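You operate a simulated robot arm through the tools that you are given. There is no shell and no other tool.

You run a simulated robot arm. Do the job below in one go: nothing can be reset, and whatever is moved stays where it is left.

TASK
Heat line A to 30 and line B to 50 degrees.
Fine: set dials A and B, switch heats A and B on and watch displays A and B get there; leave the other controls.

It is judged by the outcome, as a careful person would: the job done as asked, and still so three seconds after it is handed in. It fails if anything else is knocked over, pushed out of place, dropped, spilled or broken.

THE ROBOT
A 6-joint arm with a two-finger gripper, fixed in place. Base frame: the origin is on the floor under the middle of its stand, x ahead of it, y to its left, z up. Lengths are in m, angles in rad, forces in N, time in s.
It reaches about 1.206 m from its shoulder. Its first joint turns from -2.897 to 2.897 rad. Payload 2.45 kg.
The tool frame sits at the grasp point between the pads (the TCP): z along the fingers, y along the line on which they close. The tips reach 0.02 m beyond it. The gripper opens to 0.14 m; its body begins 0.168 m behind the TCP.
Orientation is that of the tool frame in the base frame, as a unit quaternion [x, y, z, w]. With the fingers straight down and closing along the base's y, the tool's x points along the base's -x, its y along +y and its z along -z.

THE INTERFACE
- The arm moves only by the tool apply_moves. Its argument "targets" is a list of rows, each an object of numbers (a shift or turn left out is 0, a gripper value left out holds the last): "tx", "ty", "tz": the shift along the base's x, y, z in m; "ax", "ay", "az": the turn, a rotation vector about the base's x, y, z in rad; "claw": the closure in counts, from 0 (fully open) to 255 (shut). In form: [{"tx": .., "ty": .., "tz": .., "ax": .., "ay": .., "az": .., "claw": ..}, ...]. A call has 1 to 20 rows; each row shifts and turns the commanded pose from where the row before left it. A row lasts 0.2 s, in which the tool goes at most 0.05 m and 0.15 rad; a call with a longer step from one row to the next is refused whole, and so is a gripper value outside its range. A pose out of reach is approached as far as the arm can. The call stops where the force on the tool passes 40 N (or 10 N more than at its start, if that is more) or the arm is blocked; 0.2 s more then pass. The fingers move at their own pace (about 0.045 m/s each) and stop on an object; they squeeze with about 23 N. The grip force told is the motor's: it shows also when the fingers shut on nothing. Time passes only in rows, and 0.2 s behind the last, so rows that do not move let the fingers close. It gives the time, the measured TCP pose, the force on the tool (base axes), the opening and the grip force at its end, in the units of the frame above (readings bear some noise), with the torque about the TCP (base axes, N m) and any sound that the robot's microphone picked up.
- Cameras (640 x 400 px; columns grow to the right, rows downward): "scene" is fixed at [0.2207, 0.6519, 1.6069]; the picture's right is [-0.08, -1.00, 0.00], its down [-0.70, 0.06, -0.72] and it looks along [0.71, -0.06, -0.70] (base axes); focal length 312 px, centre (320, 200). "wrist" rides on the gripper at [0.078, 0.011, -0.209] in the tool frame; the picture's right is [-0.14, 0.99, 0.00], its down [-0.92, -0.13, -0.37] and it looks along [-0.36, -0.05, 0.93] (tool axes); focal length 280 px, centre (320, 200). There is no depth. A picture from a camera that has moved, and an enlarged one, comes with that camera's place and axes in the base frame and with its lens.
- get_image(camera): a new picture of that camera. It takes no simulated time.
- enlarge(camera, box): a new picture of the part [left, top, right, bottom] of that camera's present view, enlarged. It takes no simulated time.
- close_job(): hands the job in; it is judged then, once.

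Nothing tells you positions but the pictures and the camera data. Unless the task says otherwise, let go and move clear before handing in.

The tools are called after "Emit:" as name(argument=value, ...) on one line, values as JSON. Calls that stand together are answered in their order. apply_moves: Moves the arm, as the interface text tells. Its arguments: {"type":"object","properties":{"targets":{"type":"array"}},"required":["targets"]} The other tools are called the same way: get_image (camera) takes a picture; enlarge (camera, box) takes an enlarged picture of a part of a camera's view; close_job () hands the job in.

At the start:

```text
t: 0.0
position: [0.5257, 0.406, 1.3098]
tool_rot: [0.0, 1.0, -0.001, 0.001]
force: [-0.4, 0.2, 0.2]
torque: [0.02, -0.03, -0.03]
width: 0.14
finger_force: 0.1
```

scene: 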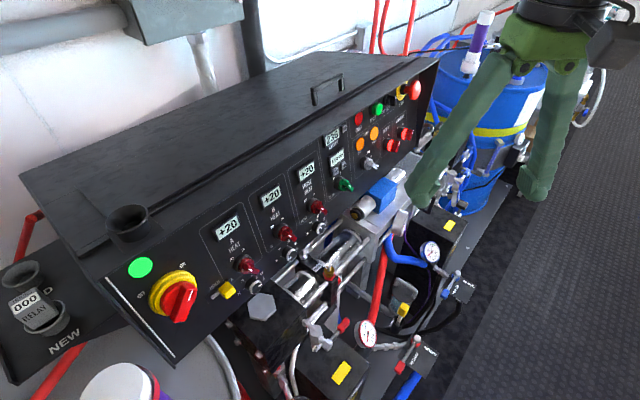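
wrist: 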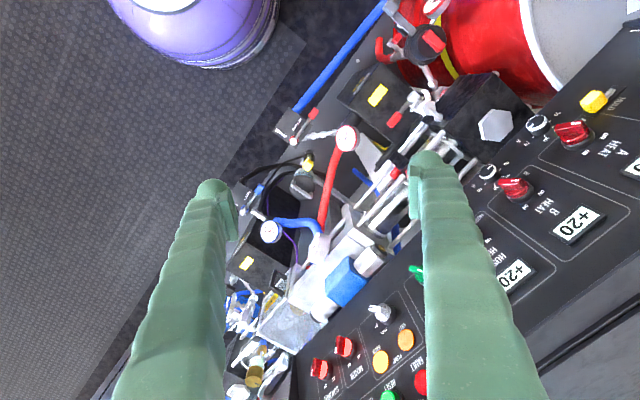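

I see a control panel with displays A, B and hose heat, each with a red switch and apparently a small dial below it. I'll enlarge the panel to read the labels before moving.

Emit:
enlarge(camera="scene", box=[190, 180, 350, 300])

Emit:
enlarge(camera="scene", box=[100, 200, 260, 360])

Emit:
enlarge(camera="wrist", box=[440, 60, 640, 260])

Emit:
enlarge(camera="scene", box=[290, 70, 450, 210])

```text
3.33 times, centred on (270, 240) of scene
camera zoom: at [0.2207, 0.6519, 1.6069], right [-0.08, -1.0, 0.0], down [-0.7, 0.06, -0.72], along [0.71, -0.06, -0.7], focal length 1039 px, centre (487, 67)
```

zoom: 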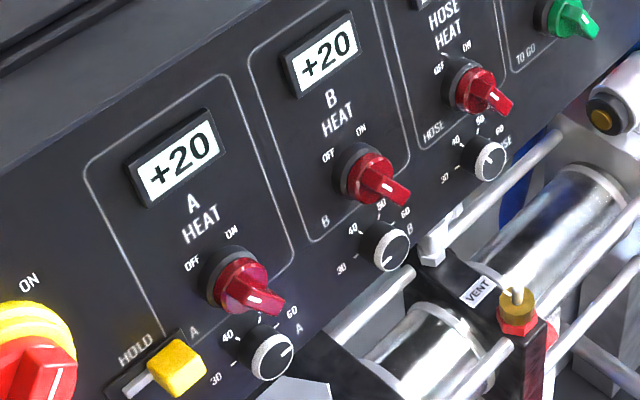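

```text
2.50 times, centred on (180, 280) of scene
camera zoom: at [0.2207, 0.6519, 1.6069], right [-0.08, -1.0, 0.0], down [-0.7, 0.06, -0.72], along [0.71, -0.06, -0.7], focal length 779 px, centre (670, 0)
```

zoom: 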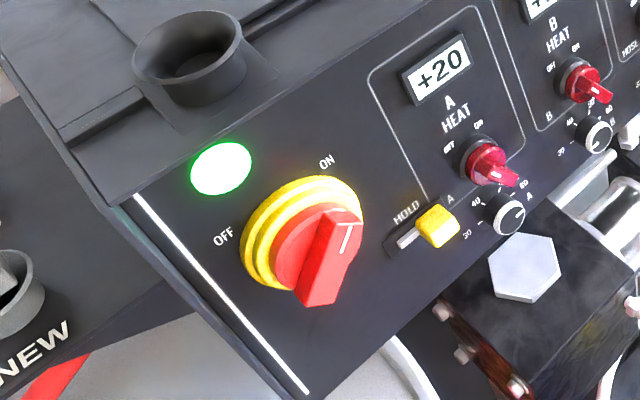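

```text
2.00 times, centred on (540, 160) of wrist
camera zoom: at [0.4469, 0.4184, 1.519], right [0.14, 0.99, 0.0], down [0.92, -0.13, 0.37], along [0.37, -0.05, -0.93], focal length 561 px, centre (-120, 280)
```

zoom: 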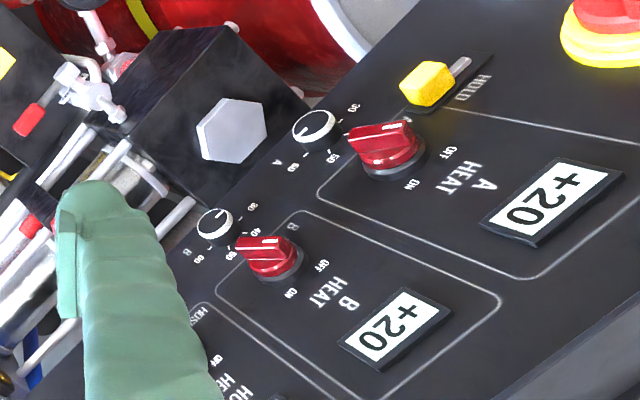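

```text
2.86 times, centred on (370, 140) of scene
camera zoom: at [0.2207, 0.6519, 1.6069], right [-0.08, -1.0, 0.0], down [-0.7, 0.06, -0.72], along [0.71, -0.06, -0.7], focal length 891 px, centre (177, 371)
```

zoom: 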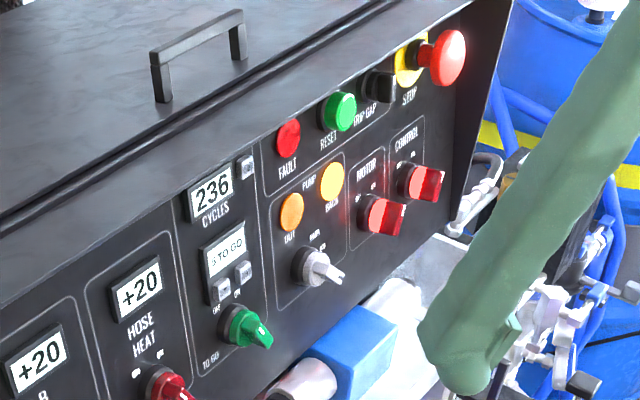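

The panel leans back and faces the robot at roughly 45°. Dials A and B sit below the heat switches, A near (0.55, 0.75, 1.06) and B near (0.62, 0.68, 1.06). I'll zoom in further to read the pointers and switch shapes.

Emit:
enlarge(camera="scene", box=[230, 245, 280, 285])

Emit:
enlarge(camera="scene", box=[265, 215, 315, 255])

Emit:
enlarge(camera="wrist", box=[520, 90, 620, 160])

Emit:
enlarge(camera="wrist", box=[470, 150, 570, 220])

```text
10.00 times, centred on (255, 265) of scene
camera zoom: at [0.2207, 0.6519, 1.6069], right [-0.08, -1.0, 0.0], down [-0.7, 0.06, -0.72], along [0.71, -0.06, -0.7], focal length 3117 px, centre (970, -450)
```

zoom: 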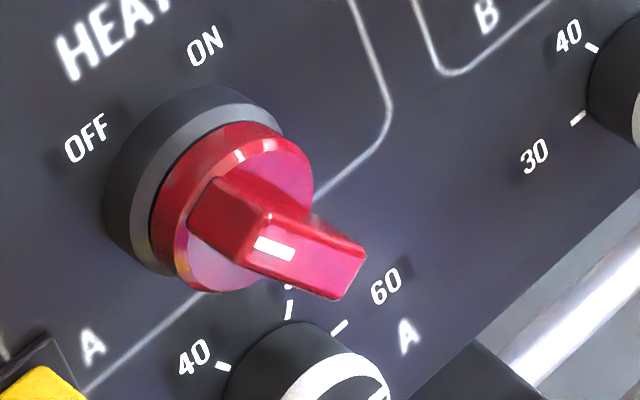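

```text
10.00 times, centred on (290, 235) of scene
camera zoom: at [0.2207, 0.6519, 1.6069], right [-0.08, -1.0, 0.0], down [-0.7, 0.06, -0.72], along [0.71, -0.06, -0.7], focal length 3117 px, centre (620, -150)
```

zoom: 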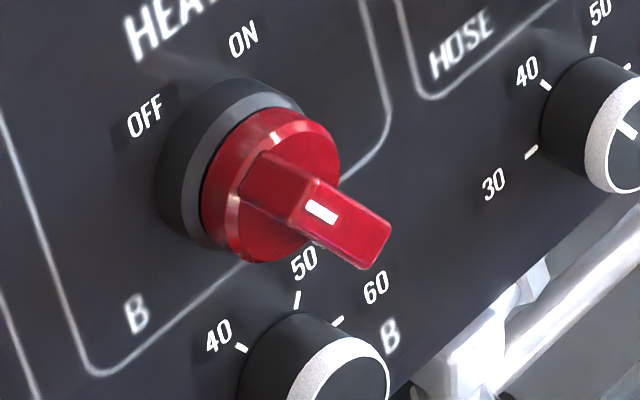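

```text
5.71 times, centred on (570, 125) of wrist
camera zoom: at [0.4469, 0.4184, 1.519], right [0.14, 0.99, 0.0], down [0.92, -0.13, 0.37], along [0.37, -0.05, -0.93], focal length 1602 px, centre (-1109, 629)
```

zoom: 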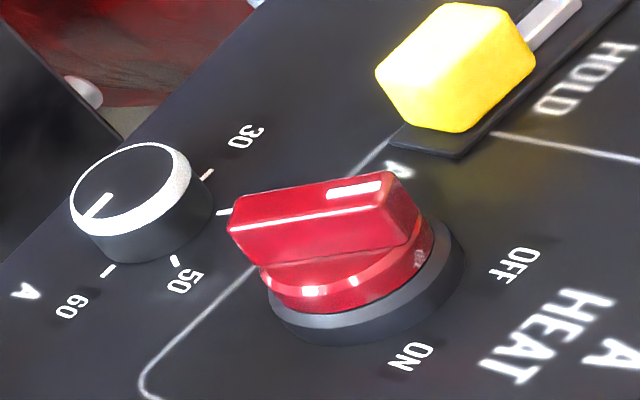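

```text
5.71 times, centred on (520, 185) of wrist
camera zoom: at [0.4469, 0.4184, 1.519], right [0.14, 0.99, 0.0], down [0.92, -0.13, 0.37], along [0.37, -0.05, -0.93], focal length 1602 px, centre (-823, 286)
```

zoom: 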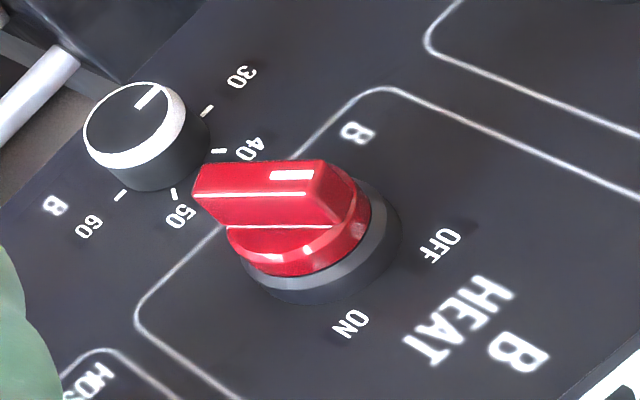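

Both heat switches are bars with a white mark, now on OFF. Dial A seems to point past 60 and dial B below 30. I'll start turning the gripper to face the panel: yaw first, then pitch up.

Emit:
apply_moves(targets=[{"az": 0.129}, {"az": 0.129}, {"az": 0.129}, {"az": 0.129}, {"az": 0.129}, {"az": 0.129}])

```text
t: 1.4
position: [0.5252, 0.4058, 1.3114]
tool_rot: [-0.379, 0.926, 0.001, 0.001]
force: [-0.4, 0.6, 0.4]
torque: [0.02, 0.0, -0.02]
width: 0.14
finger_force: 0.2
```

The yaw went as planned. Next I pitch the tool up to face the panel while moving to a viewing standoff.

Emit:
apply_moves(targets=[{"ax": 0.0953, "ay": -0.0972, "tx": -0.01, "ty": 0.01, "tz": -0.01}, {"ax": 0.0953, "ay": -0.0972, "tx": -0.01, "ty": 0.01, "tz": -0.01}, {"ax": 0.0953, "ay": -0.0972, "tx": -0.01, "ty": 0.015, "tz": -0.015}, {"ax": 0.0953, "ay": -0.0972, "tx": -0.01, "ty": 0.02, "tz": -0.015}, {"ax": 0.0953, "ay": -0.0972, "tx": -0.01, "ty": 0.02, "tz": -0.015}, {"ax": 0.0953, "ay": -0.0972, "tx": -0.01, "ty": 0.02, "tz": -0.02}, {"ax": 0.0953, "ay": -0.0972, "tx": -0.01, "ty": 0.02, "tz": -0.02}, {"ax": 0.0953, "ay": -0.0972, "tx": -0.01, "ty": 0.02, "tz": -0.02}, {"ax": 0.0953, "ay": -0.0972, "ty": 0.02, "tz": -0.02}, {"ax": 0.0953, "ay": -0.0972, "ty": 0.02, "tz": -0.02}])

Emit:
get_image(camera="wrist")

Emit:
get_image(camera="scene")

```text
t: 3.6
position: [0.4429, 0.581, 1.1447]
tool_rot: [-0.294, 0.718, 0.241, 0.583]
force: [-0.4, -0.5, 0.6]
torque: [0.0, -0.03, 0.02]
width: 0.1398
finger_force: 0.0
```

```text
taken
camera wrist: at [0.2781, 0.4348, 1.1116], right [-0.67, 0.73, 0.14], down [-0.03, -0.21, 0.98], along [0.74, 0.65, 0.17], focal length 280 px, centre (320, 200)
```

wrist: 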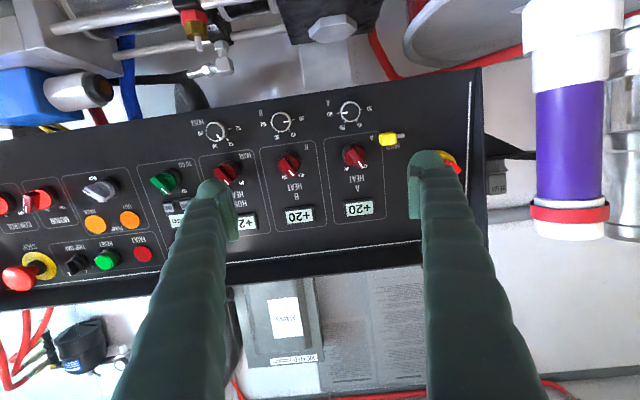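

```text
taken
```

scene: 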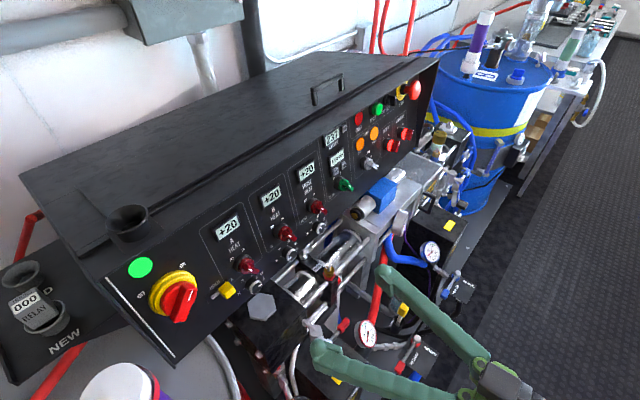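

The wrist camera now sees the panel head-on, upside down. I'll zoom in on dials A and B.

Emit:
enlarge(camera="wrist", box=[310, 80, 430, 230])

Emit:
enlarge(camera="wrist", box=[320, 85, 400, 135])

Emit:
enlarge(camera="wrist", box=[245, 95, 325, 145])

Emit:
enlarge(camera="wrist", box=[180, 80, 340, 230])

```text
2.67 times, centred on (370, 155) of wrist
camera zoom: at [0.2781, 0.4348, 1.1116], right [-0.67, 0.73, 0.14], down [-0.03, -0.21, 0.98], along [0.74, 0.65, 0.17], focal length 748 px, centre (187, 320)
```

zoom: 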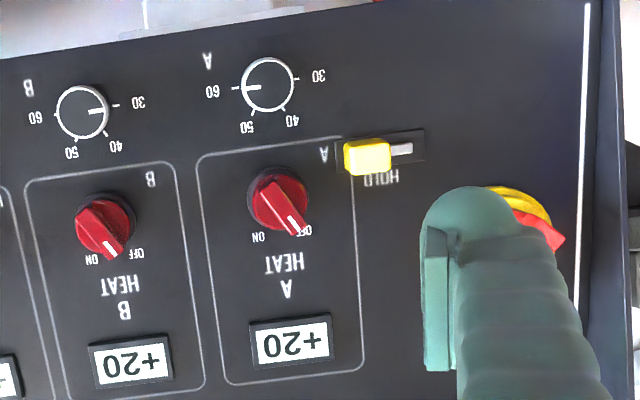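

```text
8.00 times, centred on (360, 110) of wrist
camera zoom: at [0.2781, 0.4348, 1.1116], right [-0.67, 0.73, 0.14], down [-0.03, -0.21, 0.98], along [0.74, 0.65, 0.17], focal length 2243 px, centre (0, 920)
```

zoom: 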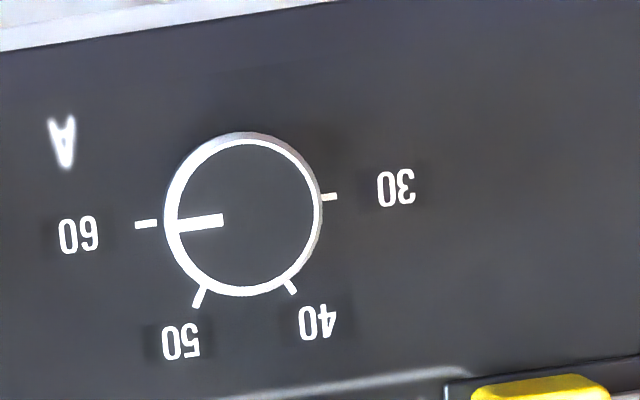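

```text
8.00 times, centred on (285, 120) of wrist
camera zoom: at [0.2781, 0.4348, 1.1116], right [-0.67, 0.73, 0.14], down [-0.03, -0.21, 0.98], along [0.74, 0.65, 0.17], focal length 2243 px, centre (600, 840)
```

zoom: 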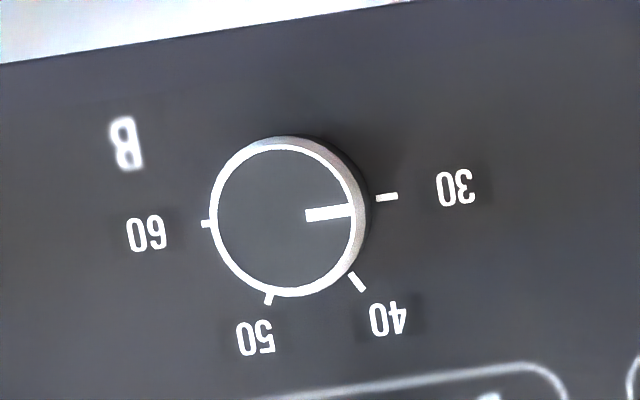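

```text
2.67 times, centred on (260, 155) of wrist
camera zoom: at [0.2781, 0.4348, 1.1116], right [-0.67, 0.73, 0.14], down [-0.03, -0.21, 0.98], along [0.74, 0.65, 0.17], focal length 748 px, centre (480, 320)
```

zoom: 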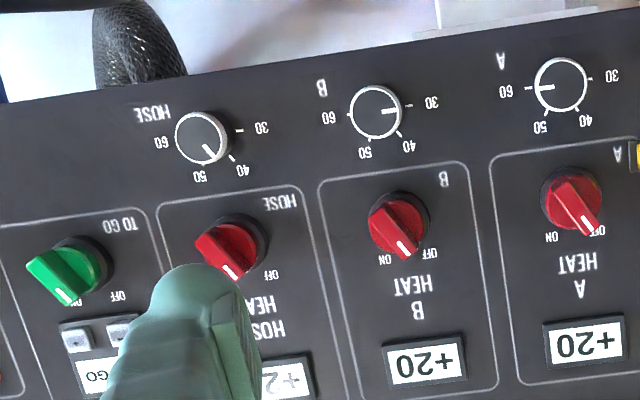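

Dial A points at 60 and dial B at 30, with 60° of turn per 10 degrees. So A must turn 180° counter-clockwise and B 120° clockwise. The fingers look chunky, so I'll look at the fingertips and test partial closing here in free space.

Emit:
apply_moves(targets=[{"claw": 170}, {"claw": 170}, {"claw": 170}, {"claw": 170}, {"claw": 170}, {"claw": 170}])

Emit:
get_image(camera="wrist")

Emit:
enlarge(camera="scene", box=[290, 250, 530, 400])

Emit:
enlarge(camera="wrist", box=[220, 100, 420, 250])

```text
t: 5.0
position: [0.4423, 0.5804, 1.1449]
tool_rot: [-0.294, 0.719, 0.24, 0.583]
force: [-0.6, -0.3, 0.3]
torque: [-0.01, -0.01, 0.0]
width: 0.0467
finger_force: 0.0
```

```text
taken
camera wrist: at [0.2785, 0.4346, 1.1122], right [-0.67, 0.73, 0.14], down [-0.03, -0.21, 0.98], along [0.74, 0.65, 0.17], focal length 280 px, centre (320, 200)
```

wrist: 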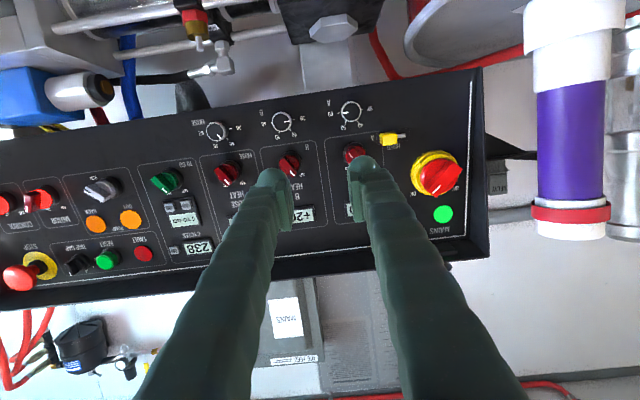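

```text
2.67 times, centred on (410, 325) of scene
camera zoom: at [0.2207, 0.6519, 1.6069], right [-0.08, -1.0, 0.0], down [-0.7, 0.06, -0.72], along [0.71, -0.06, -0.7], focal length 831 px, centre (80, -133)
```

zoom: 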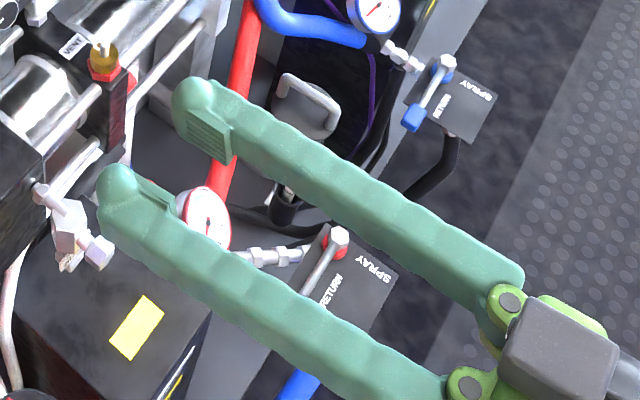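

```text
2.67 times, centred on (320, 175) of wrist
camera zoom: at [0.2785, 0.4346, 1.1122], right [-0.67, 0.73, 0.14], down [-0.03, -0.21, 0.98], along [0.74, 0.65, 0.17], focal length 748 px, centre (320, 267)
```

zoom: 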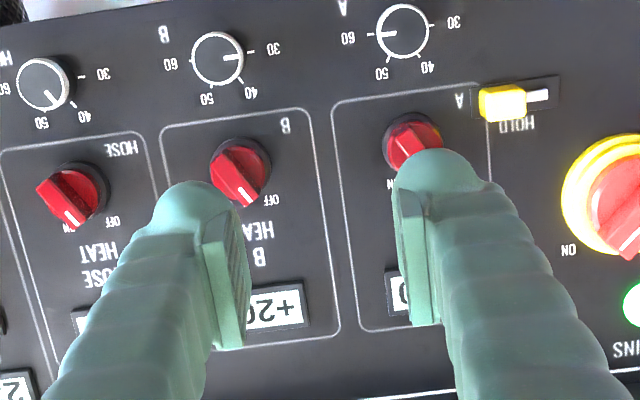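

The gripper width follows the count linearly and the fingertips are about 3 cm thick. I put dial A's face at about (0.5445, 0.751, 1.061), sticking out about 13 mm. I'll go to a pre-grasp about 6 cm in front of it.

Emit:
apply_moves(targets=[{"tx": 0.0107, "ty": 0.0245, "tz": -0.0141}, {"tx": 0.0107, "ty": 0.0245, "tz": -0.0141}, {"tx": 0.0107, "ty": 0.0245, "tz": -0.0141}, {"tx": 0.0107, "ty": 0.0245, "tz": -0.0141}, {"tx": 0.0109, "ty": 0.0245, "tz": -0.0141}, {}])

Emit:
get_image(camera="wrist")

Emit:
get_image(camera="scene")

```text
t: 6.4
position: [0.4993, 0.7025, 1.0754]
tool_rot: [-0.294, 0.719, 0.239, 0.583]
force: [-1.0, 0.2, -0.1]
torque: [0.0, 0.01, 0.03]
width: 0.0467
finger_force: 0.2
```

```text
taken
camera wrist: at [0.3339, 0.5572, 1.0424], right [-0.67, 0.73, 0.14], down [-0.03, -0.21, 0.98], along [0.74, 0.65, 0.16], focal length 280 px, centre (320, 200)
```

wrist: 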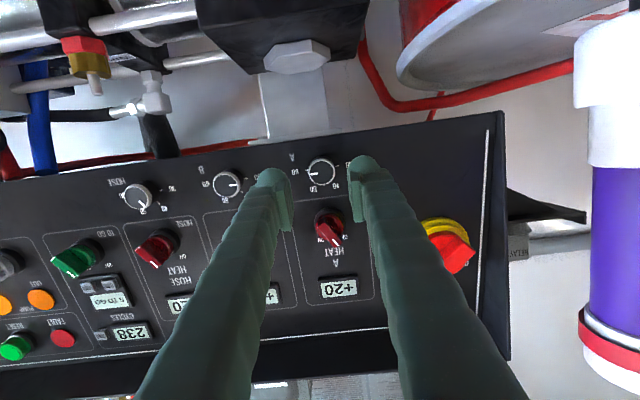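

```text
taken
```

scene: 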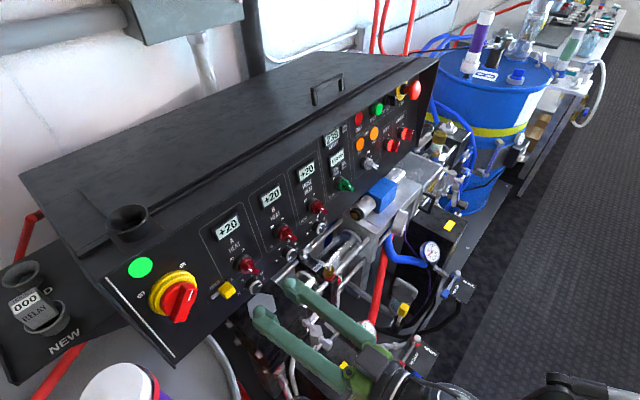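

Pre-grasp reached, and the dial A estimate agrees with this view. I'll zoom in to check alignment before advancing.

Emit:
enlarge(camera="wrist", box=[240, 120, 400, 220])

Emit:
enlarge(camera="scene", box=[210, 240, 330, 340])

```text
4.00 times, centred on (320, 170) of wrist
camera zoom: at [0.3339, 0.5572, 1.0424], right [-0.67, 0.73, 0.14], down [-0.03, -0.21, 0.98], along [0.74, 0.65, 0.16], focal length 1122 px, centre (320, 320)
```

zoom: 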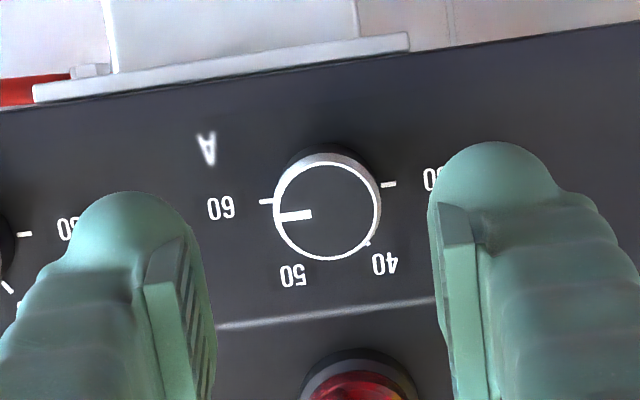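

```text
4.00 times, centred on (270, 290) of scene
camera zoom: at [0.2207, 0.6519, 1.6069], right [-0.08, -1.0, 0.0], down [-0.7, 0.06, -0.72], along [0.71, -0.06, -0.7], focal length 1247 px, centre (520, -160)
```

zoom: 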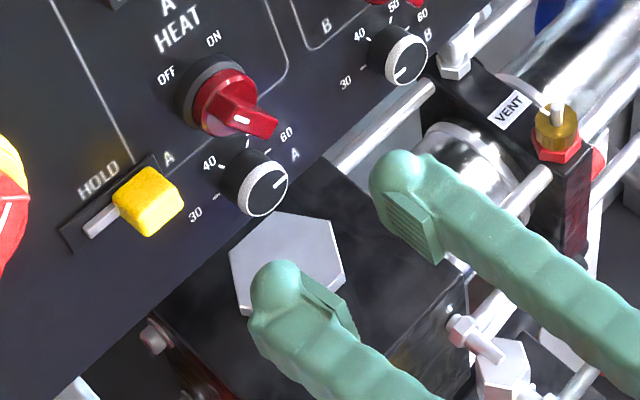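

The fingers straddle dial A with about a 2 mm sideways offset. I'll correct that and advance 5 cm, which brings the tips just past the dial face.

Emit:
apply_moves(targets=[{"tx": 0.0066, "ty": 0.0072, "tz": -0.0021}, {"tx": 0.0066, "ty": 0.0072, "tz": -0.0021}, {"tx": 0.0066, "ty": 0.0072, "tz": -0.0021}, {"tx": 0.0066, "ty": 0.0072, "tz": -0.0021}, {"tx": 0.0066, "ty": 0.0072, "tz": -0.0021}, {}])

Emit:
enlarge(camera="wrist", box=[240, 120, 400, 220])

Emit:
enlarge(camera="scene", box=[210, 240, 330, 340])

```text
t: 7.8
position: [0.533, 0.7409, 1.0656]
tool_rot: [-0.293, 0.719, 0.239, 0.583]
force: [-0.3, -0.6, -0.1]
torque: [0.0, 0.01, -0.02]
width: 0.0465
finger_force: 0.0
```

```text
4.00 times, centred on (320, 170) of wrist
camera zoom: at [0.3666, 0.5948, 1.0314], right [-0.67, 0.73, 0.14], down [-0.03, -0.21, 0.98], along [0.74, 0.65, 0.16], focal length 1122 px, centre (320, 320)
```

zoom: 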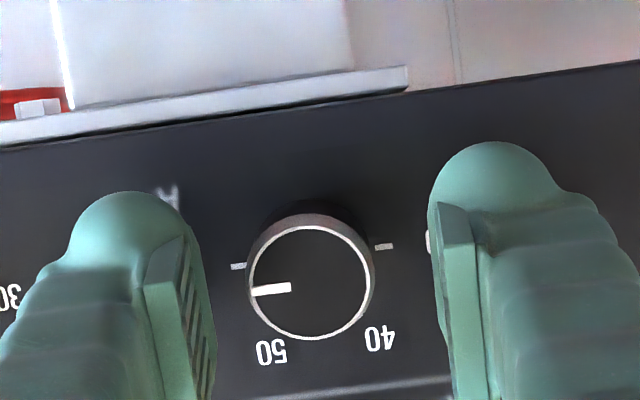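

```text
4.00 times, centred on (270, 290) of scene
camera zoom: at [0.2207, 0.6519, 1.6069], right [-0.08, -1.0, 0.0], down [-0.7, 0.06, -0.72], along [0.71, -0.06, -0.7], focal length 1247 px, centre (520, -160)
```

zoom: 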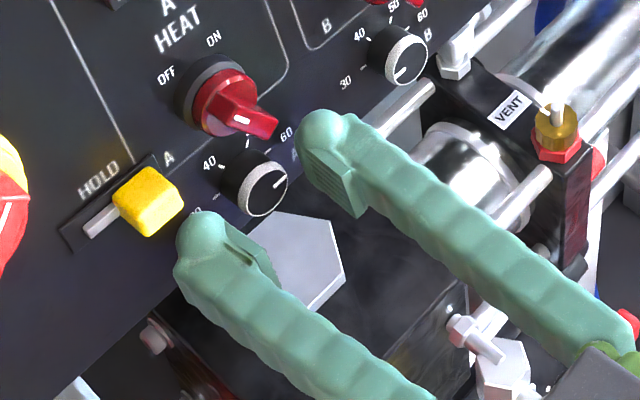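

The tips are just level with the dial face and off by about 2 mm. I'll shift slightly and advance 6 mm more so the tips overlap the dial rim.

Emit:
apply_moves(targets=[{"tx": 0.0026, "ty": 0.0015, "tz": -0.0001}, {"tx": 0.0026, "ty": 0.0015, "tz": -0.0001}, {}])

Emit:
enlarge(camera="wrist", box=[240, 120, 400, 220])

Emit:
enlarge(camera="scene", box=[210, 240, 330, 340])

```text
t: 8.6
position: [0.5385, 0.743, 1.0628]
tool_rot: [-0.293, 0.719, 0.239, 0.583]
force: [0.1, 0.1, -0.1]
torque: [-0.01, 0.01, 0.05]
width: 0.0466
finger_force: 0.1
```

```text
4.00 times, centred on (320, 170) of wrist
camera zoom: at [0.3724, 0.5979, 1.0306], right [-0.67, 0.73, 0.14], down [-0.03, -0.21, 0.98], along [0.74, 0.65, 0.17], focal length 1122 px, centre (320, 320)
```

zoom: 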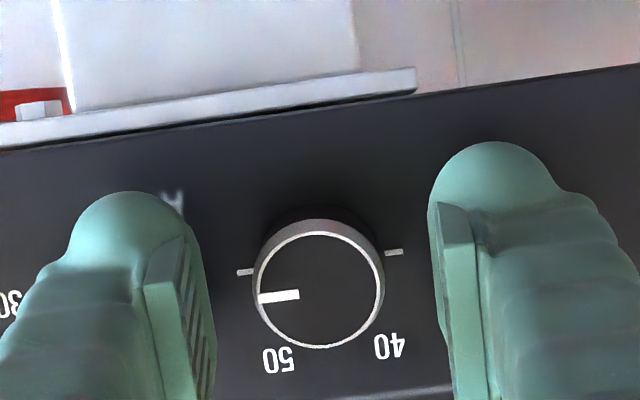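

```text
4.00 times, centred on (270, 290) of scene
camera zoom: at [0.2207, 0.6519, 1.6069], right [-0.08, -1.0, 0.0], down [-0.7, 0.06, -0.72], along [0.71, -0.06, -0.7], focal length 1247 px, centre (520, -160)
```

zoom: 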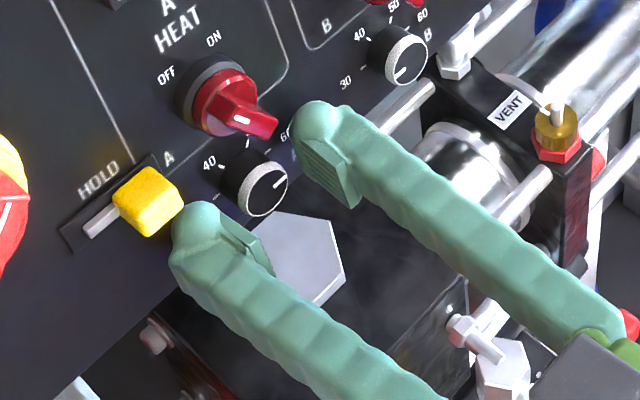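

Dial A is centred between the fingertips with about 1 cm of overlap and clear of the panel. I'll close on it now.

Emit:
apply_moves(targets=[{"claw": 190}, {"claw": 205}, {"claw": 220}, {"claw": 235}, {"claw": 235}])

Emit:
enlarge(camera="wrist", box=[240, 120, 400, 220])

Emit:
enlarge(camera="scene", box=[210, 240, 330, 340])

```text
t: 9.8
position: [0.5386, 0.7423, 1.0647]
tool_rot: [-0.293, 0.719, 0.239, 0.583]
force: [2.2, -1.2, 0.1]
torque: [-0.02, -0.02, 0.0]
width: 0.025
finger_force: 44.8
```

```text
4.00 times, centred on (320, 170) of wrist
camera zoom: at [0.3725, 0.5976, 1.0306], right [-0.67, 0.73, 0.14], down [-0.03, -0.21, 0.98], along [0.74, 0.65, 0.16], focal length 1122 px, centre (320, 320)
```

zoom: 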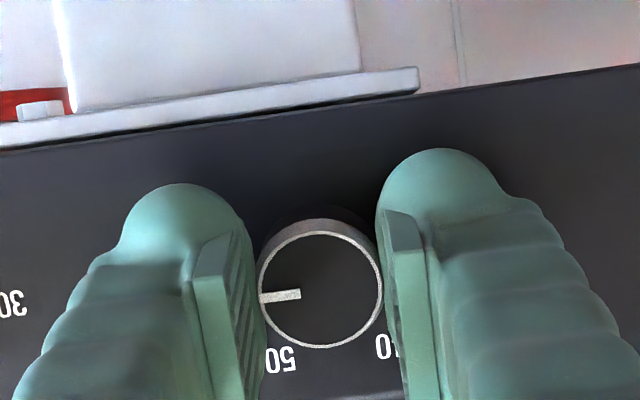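

```text
4.00 times, centred on (270, 290) of scene
camera zoom: at [0.2207, 0.6519, 1.6069], right [-0.08, -1.0, 0.0], down [-0.7, 0.06, -0.72], along [0.71, -0.06, -0.7], focal length 1247 px, centre (520, -160)
```

zoom: 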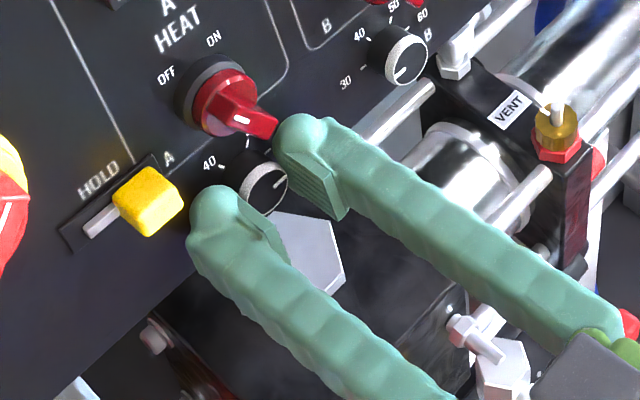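

Dial A is gripped at a width of 25 mm. I'll start turning it counter-clockwise about the tool axis, about 22° first, to see that it follows.

Emit:
apply_moves(targets=[{"ax": -0.0915, "ay": -0.0897, "az": 0.0273}, {"ax": -0.0915, "ay": -0.0897, "az": 0.0273}, {"ax": -0.0915, "ay": -0.0897, "az": 0.0273}])

Emit:
enlarge(camera="wrist", box=[240, 120, 400, 220])

Emit:
enlarge(camera="scene", box=[210, 240, 330, 340])

```text
t: 10.6
position: [0.5375, 0.742, 1.0643]
tool_rot: [-0.429, 0.648, 0.12, 0.618]
force: [7.9, 3.2, 2.8]
torque: [0.09, -0.1, -0.03]
width: 0.0252
finger_force: 45.3
```

```text
4.00 times, centred on (320, 170) of wrist
camera zoom: at [0.3945, 0.5756, 1.0324], right [-0.72, 0.65, -0.25], down [-0.29, 0.04, 0.96], along [0.64, 0.76, 0.16], focal length 1122 px, centre (320, 320)
```

zoom: 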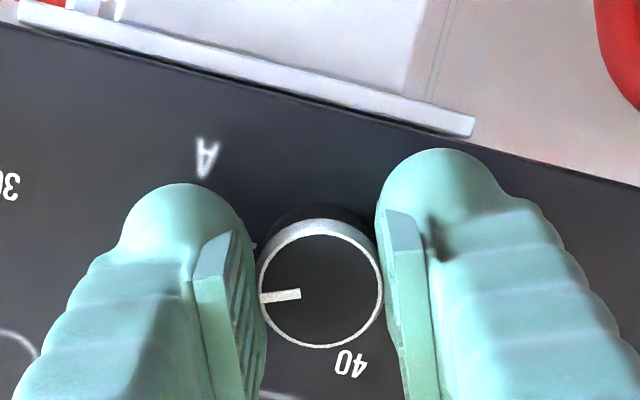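

```text
4.00 times, centred on (270, 290) of scene
camera zoom: at [0.2207, 0.6519, 1.6069], right [-0.08, -1.0, 0.0], down [-0.7, 0.06, -0.72], along [0.71, -0.06, -0.7], focal length 1247 px, centre (520, -160)
```

zoom: 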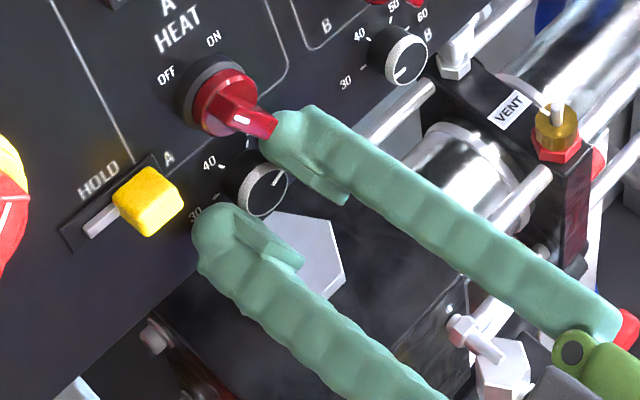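

The dial turns with the gripper and forces stay low. I'll continue to about 45°, watching the right finger near switch A's tail.

Emit:
apply_moves(targets=[{"ax": -0.0915, "ay": -0.0897, "az": 0.0273}, {"ax": -0.0915, "ay": -0.0897, "az": 0.0273}])

Emit:
enlarge(camera="wrist", box=[200, 100, 440, 250])

Emit:
enlarge(camera="scene", box=[230, 245, 310, 295])

```text
t: 11.2
position: [0.5379, 0.7431, 1.0635]
tool_rot: [-0.51, 0.587, 0.039, 0.628]
force: [10.5, -0.5, 4.6]
torque: [-0.16, 0.12, -0.34]
width: 0.0253
finger_force: 45.2
```

```text
2.67 times, centred on (320, 175) of wrist
camera zoom: at [0.4089, 0.5631, 1.0401], right [-0.68, 0.55, -0.48], down [-0.46, 0.19, 0.87], along [0.57, 0.81, 0.12], focal length 748 px, centre (320, 267)
```

zoom: 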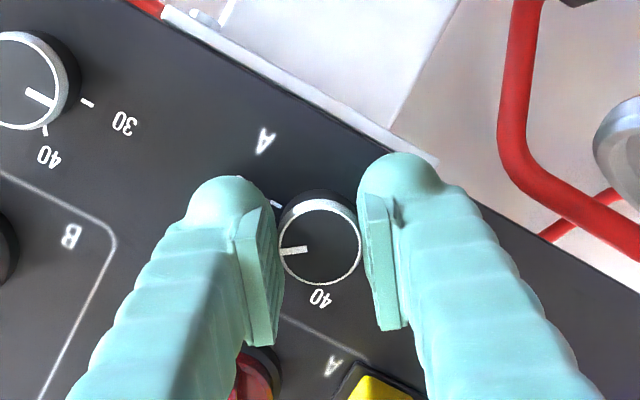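

```text
8.00 times, centred on (270, 270) of scene
camera zoom: at [0.2207, 0.6519, 1.6069], right [-0.08, -1.0, 0.0], down [-0.7, 0.06, -0.72], along [0.71, -0.06, -0.7], focal length 2494 px, centre (720, -360)
```

zoom: 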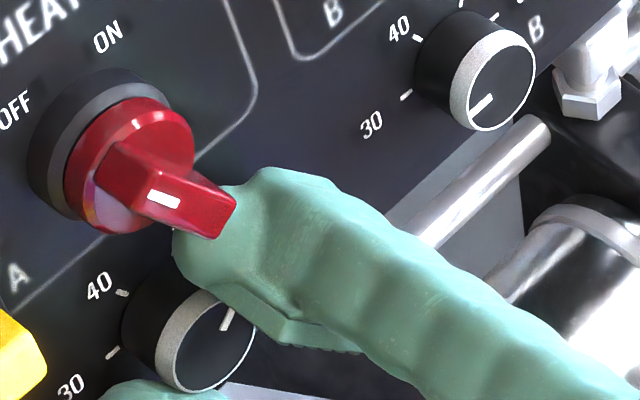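

Dial A has turned about 37° and switch A hasn't moved, though the right finger is near its tail. I'll open slightly, rotate back to about -7°, and regrip.

Emit:
apply_moves(targets=[{"claw": 188}, {"claw": 188}, {"ax": 0.0915, "ay": 0.0897, "az": -0.0273}, {"ax": 0.0915, "ay": 0.0897, "az": -0.0273}, {"ax": 0.0915, "ay": 0.0897, "az": -0.0273}, {"ax": 0.0915, "ay": 0.0897, "az": -0.0273}, {"ax": 0.0915, "ay": 0.0897, "az": -0.0273}, {}])

Emit:
enlarge(camera="wrist", box=[200, 100, 440, 250])

Emit:
enlarge(camera="scene", box=[210, 240, 330, 340])

```text
t: 13.0
position: [0.5383, 0.7427, 1.0636]
tool_rot: [-0.292, 0.719, 0.239, 0.583]
force: [-0.9, 0.1, -0.1]
torque: [0.04, -0.03, -0.03]
width: 0.037
finger_force: 0.1
```

```text
2.67 times, centred on (320, 175) of wrist
camera zoom: at [0.3722, 0.5978, 1.0305], right [-0.67, 0.73, 0.14], down [-0.03, -0.21, 0.98], along [0.74, 0.65, 0.16], focal length 748 px, centre (320, 267)
```

zoom: 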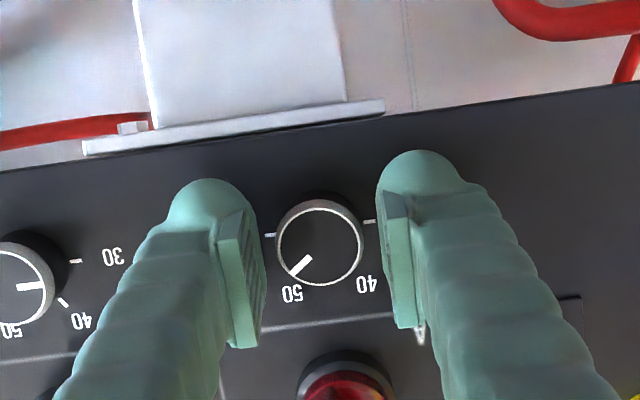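

```text
4.00 times, centred on (270, 290) of scene
camera zoom: at [0.2207, 0.6519, 1.6069], right [-0.08, -1.0, 0.0], down [-0.7, 0.06, -0.72], along [0.71, -0.06, -0.7], focal length 1247 px, centre (520, -160)
```

zoom: 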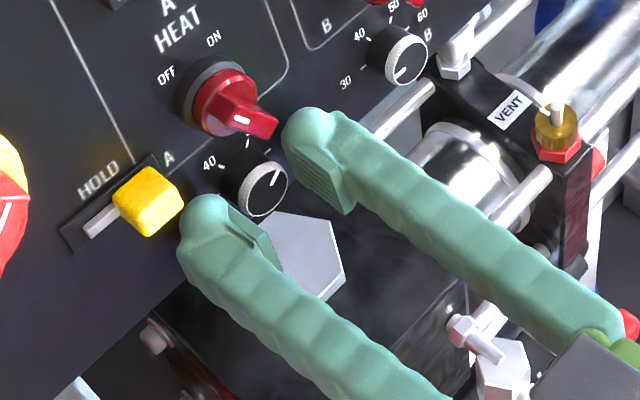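

Dial A is now around 54 and everything else is undisturbed. I'll repeat with a slightly larger stroke, from -7° to +37°, then open and rotate back.

Emit:
apply_moves(targets=[{"ax": 0.0915, "ay": 0.0897, "az": -0.0273}, {"claw": 215}, {"claw": 235}, {"claw": 235}, {"ax": -0.0915, "ay": -0.0897, "az": 0.0273}, {"ax": -0.0915, "ay": -0.0897, "az": 0.0273}, {"ax": -0.0915, "ay": -0.0897, "az": 0.0273}, {"ax": -0.0915, "ay": -0.0897, "az": 0.0273}, {"ax": -0.0915, "ay": -0.0897, "az": 0.0273}, {"ax": -0.0915, "ay": -0.0897, "az": 0.0273}, {"claw": 188}, {"claw": 188}, {"ax": 0.0915, "ay": 0.0897, "az": -0.0273}, {"ax": 0.0915, "ay": 0.0897, "az": -0.0273}, {"ax": 0.0915, "ay": 0.0897, "az": -0.0273}, {"ax": 0.0915, "ay": 0.0897, "az": -0.0273}, {"ax": 0.0915, "ay": 0.0897, "az": -0.0273}, {}])

Emit:
enlarge(camera="wrist", box=[200, 100, 440, 250])

Emit:
enlarge(camera="scene", box=[210, 240, 330, 340])

```text
t: 16.8
position: [0.5382, 0.7434, 1.0642]
tool_rot: [-0.293, 0.719, 0.24, 0.583]
force: [-0.9, 0.3, 0.7]
torque: [-0.03, -0.01, 0.01]
width: 0.0369
finger_force: 0.1
```

```text
2.67 times, centred on (320, 175) of wrist
camera zoom: at [0.372, 0.598, 1.0306], right [-0.67, 0.73, 0.14], down [-0.03, -0.21, 0.98], along [0.74, 0.65, 0.16], focal length 748 px, centre (320, 267)
```

zoom: 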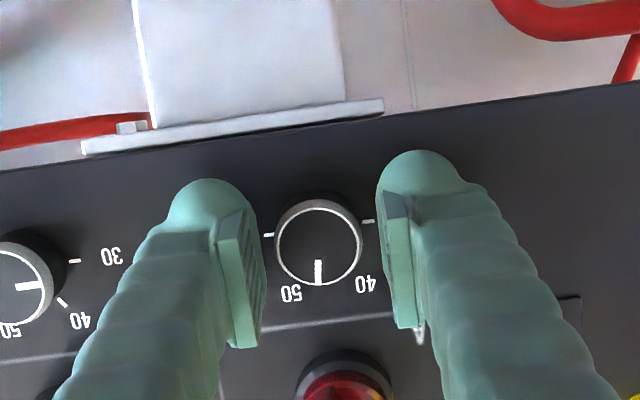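

```text
4.00 times, centred on (270, 290) of scene
camera zoom: at [0.2207, 0.6519, 1.6069], right [-0.08, -1.0, 0.0], down [-0.7, 0.06, -0.72], along [0.71, -0.06, -0.7], focal length 1247 px, centre (520, -160)
```

zoom: 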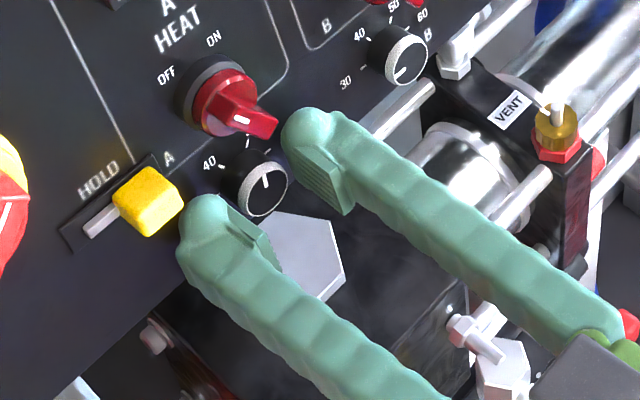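

The pointer is now around 46. I'll repeat the same stroke.

Emit:
apply_moves(targets=[{"ax": 0.0915, "ay": 0.0897, "az": -0.0273}, {"claw": 215}, {"claw": 235}, {"claw": 235}, {"ax": -0.0915, "ay": -0.0897, "az": 0.0273}, {"ax": -0.0915, "ay": -0.0897, "az": 0.0273}, {"ax": -0.0915, "ay": -0.0897, "az": 0.0273}, {"ax": -0.0915, "ay": -0.0897, "az": 0.0273}, {"ax": -0.0915, "ay": -0.0897, "az": 0.0273}, {"ax": -0.0915, "ay": -0.0897, "az": 0.0273}, {"claw": 188}, {"claw": 188}, {"ax": 0.0915, "ay": 0.0897, "az": -0.0273}, {"ax": 0.0915, "ay": 0.0897, "az": -0.0273}, {"ax": 0.0915, "ay": 0.0897, "az": -0.0273}, {"ax": 0.0915, "ay": 0.0897, "az": -0.0273}, {"ax": 0.0915, "ay": 0.0897, "az": -0.0273}, {}])

Emit:
enlarge(camera="wrist", box=[200, 100, 440, 250])

Emit:
enlarge(camera="scene", box=[210, 240, 330, 340])

```text
t: 20.6
position: [0.5369, 0.7424, 1.0628]
tool_rot: [-0.293, 0.72, 0.239, 0.582]
force: [-0.2, -0.6, -0.2]
torque: [0.02, 0.02, -0.01]
width: 0.0368
finger_force: 0.0
```

```text
2.67 times, centred on (320, 175) of wrist
camera zoom: at [0.372, 0.5979, 1.0303], right [-0.67, 0.73, 0.14], down [-0.03, -0.21, 0.98], along [0.74, 0.65, 0.16], focal length 748 px, centre (320, 267)
```

zoom: 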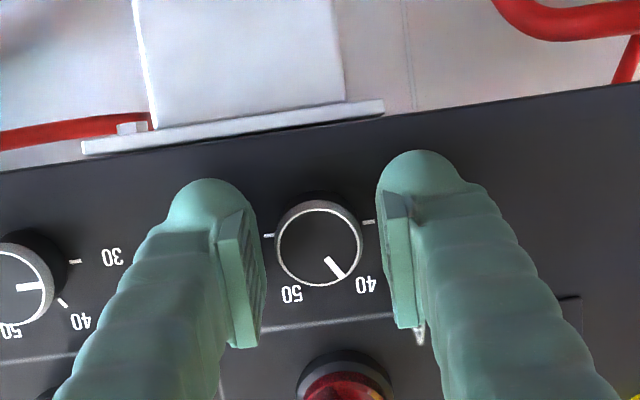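

```text
4.00 times, centred on (270, 290) of scene
camera zoom: at [0.2207, 0.6519, 1.6069], right [-0.08, -1.0, 0.0], down [-0.7, 0.06, -0.72], along [0.71, -0.06, -0.7], focal length 1247 px, centre (520, -160)
```

zoom: 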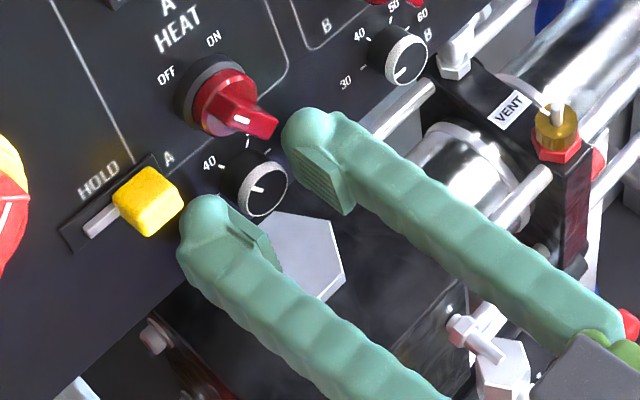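

The pointer is now around 39. One more 45° stroke should bring it near 31, and then I'll do a fine adjustment.

Emit:
apply_moves(targets=[{"ax": 0.0915, "ay": 0.0897, "az": -0.0273}, {"claw": 215}, {"claw": 235}, {"claw": 235}, {"ax": -0.0915, "ay": -0.0897, "az": 0.0273}, {"ax": -0.0915, "ay": -0.0897, "az": 0.0273}, {"ax": -0.0915, "ay": -0.0897, "az": 0.0273}, {"ax": -0.0915, "ay": -0.0897, "az": 0.0273}, {"ax": -0.0915, "ay": -0.0897, "az": 0.0273}, {"ax": -0.0915, "ay": -0.0897, "az": 0.0273}, {"claw": 188}, {"claw": 188}, {"ax": 0.0915, "ay": 0.0897, "az": -0.0273}, {"ax": 0.0915, "ay": 0.0897, "az": -0.0273}, {"ax": 0.0915, "ay": 0.0897, "az": -0.0273}, {"ax": 0.0915, "ay": 0.0897, "az": -0.0273}, {"ax": 0.0915, "ay": 0.0897, "az": -0.0273}, {}])

Emit:
enlarge(camera="wrist", box=[200, 100, 440, 250])

Emit:
enlarge(camera="wrist", box=[280, 135, 360, 185])

Emit:
enlarge(camera="scene", box=[210, 240, 330, 340])

```text
t: 24.4
position: [0.5371, 0.7432, 1.0642]
tool_rot: [-0.293, 0.719, 0.239, 0.583]
force: [-0.6, -0.3, -1.2]
torque: [-0.01, 0.0, -0.03]
width: 0.0368
finger_force: 0.1
```

```text
2.67 times, centred on (320, 175) of wrist
camera zoom: at [0.372, 0.5974, 1.0308], right [-0.67, 0.73, 0.14], down [-0.03, -0.21, 0.98], along [0.74, 0.65, 0.16], focal length 748 px, centre (320, 267)
```

zoom: 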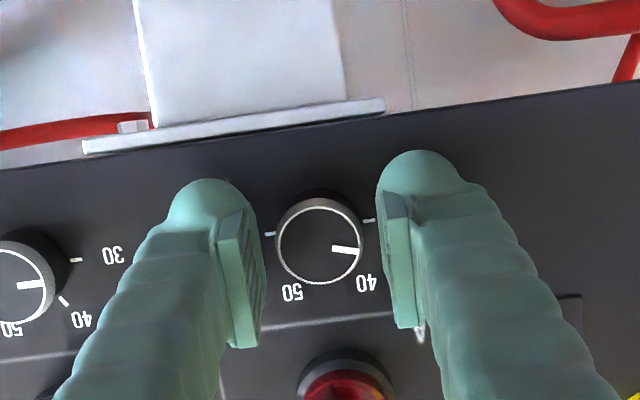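

```text
8.00 times, centred on (320, 160) of wrist
camera zoom: at [0.372, 0.5974, 1.0308], right [-0.67, 0.73, 0.14], down [-0.03, -0.21, 0.98], along [0.74, 0.65, 0.16], focal length 2243 px, centre (320, 520)
```

zoom: 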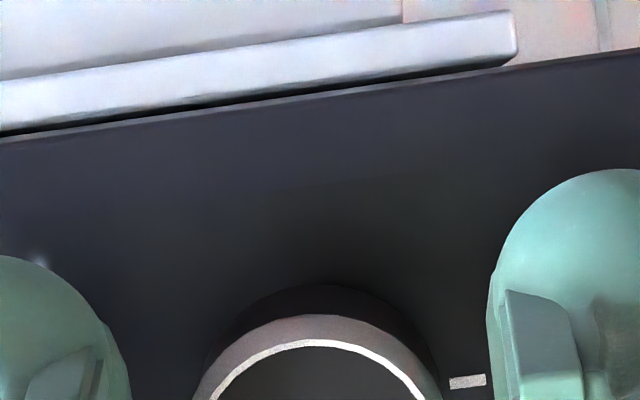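

```text
4.00 times, centred on (270, 290) of scene
camera zoom: at [0.2207, 0.6519, 1.6069], right [-0.08, -1.0, 0.0], down [-0.7, 0.06, -0.72], along [0.71, -0.06, -0.7], focal length 1247 px, centre (520, -160)
```

zoom: 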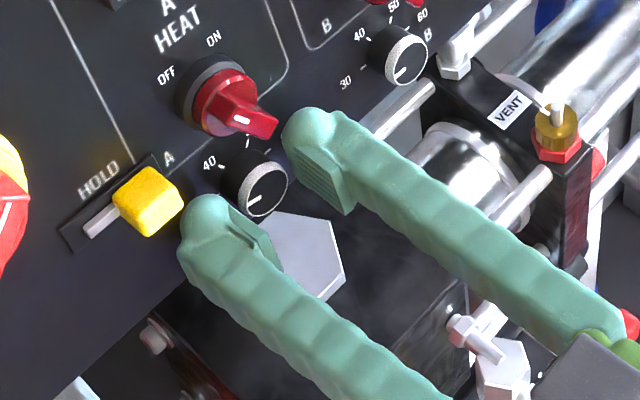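

I'll measure the pointer angle of dial A more closely against B's, which sits at 30.

Emit:
enlarge(camera="wrist", box=[290, 165, 354, 205])

Emit:
enlarge(camera="wrist", box=[188, 175, 252, 215])

```text
10.00 times, centred on (322, 185) of wrist
camera zoom: at [0.372, 0.5974, 1.0308], right [-0.67, 0.73, 0.14], down [-0.03, -0.21, 0.98], along [0.74, 0.65, 0.16], focal length 2804 px, centre (300, 350)
```

zoom: 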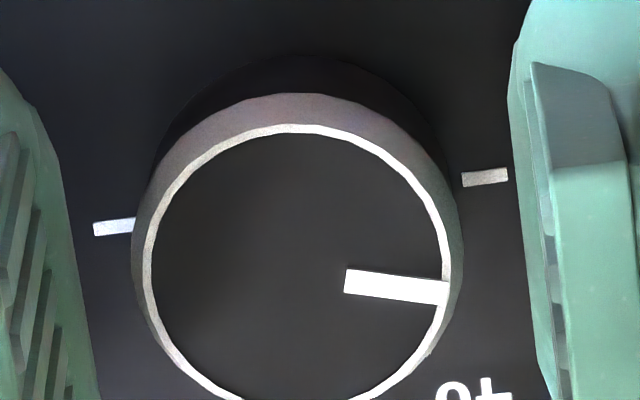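

```text
10.00 times, centred on (220, 195) of wrist
camera zoom: at [0.372, 0.5974, 1.0308], right [-0.67, 0.73, 0.14], down [-0.03, -0.21, 0.98], along [0.74, 0.65, 0.16], focal length 2804 px, centre (1320, 250)
```

zoom: 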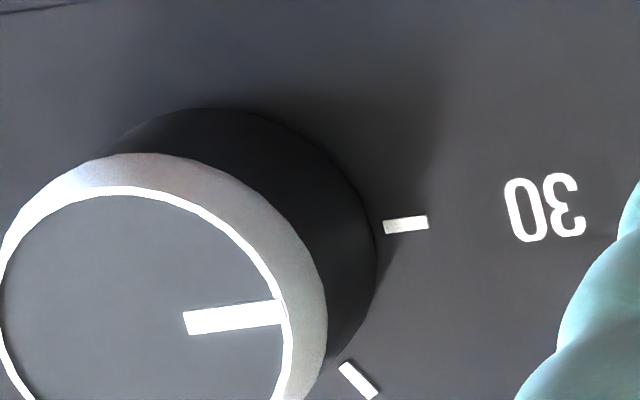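

Dial A's pointer is about 13.5° short of the 30 tick. I'll grip here and turn about 15° to allow for the small slip seen per grip.

Emit:
apply_moves(targets=[{"claw": 215}, {"claw": 235}, {"claw": 235}, {"ax": -0.0915, "ay": -0.0897, "az": 0.0273}, {"ax": -0.0915, "ay": -0.0897, "az": 0.0273}, {}, {"claw": 188}, {"claw": 188}, {"ax": 0.0915, "ay": 0.0897, "az": -0.0273}, {"ax": 0.0915, "ay": 0.0897, "az": -0.0273}, {}])

Emit:
enlarge(camera="wrist", box=[290, 165, 354, 205])

```text
t: 26.8
position: [0.5372, 0.7422, 1.065]
tool_rot: [-0.293, 0.719, 0.24, 0.583]
force: [0.4, -0.2, -0.1]
torque: [0.02, -0.02, 0.0]
width: 0.0367
finger_force: 0.0
```

```text
10.00 times, centred on (322, 185) of wrist
camera zoom: at [0.3717, 0.5973, 1.0305], right [-0.67, 0.73, 0.14], down [-0.03, -0.21, 0.98], along [0.74, 0.65, 0.16], focal length 2804 px, centre (300, 350)
```

zoom: 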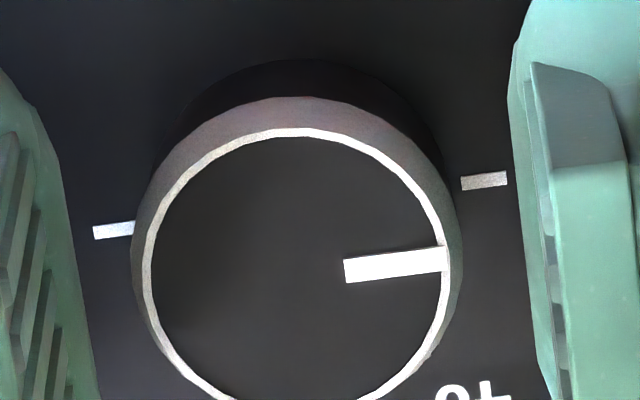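

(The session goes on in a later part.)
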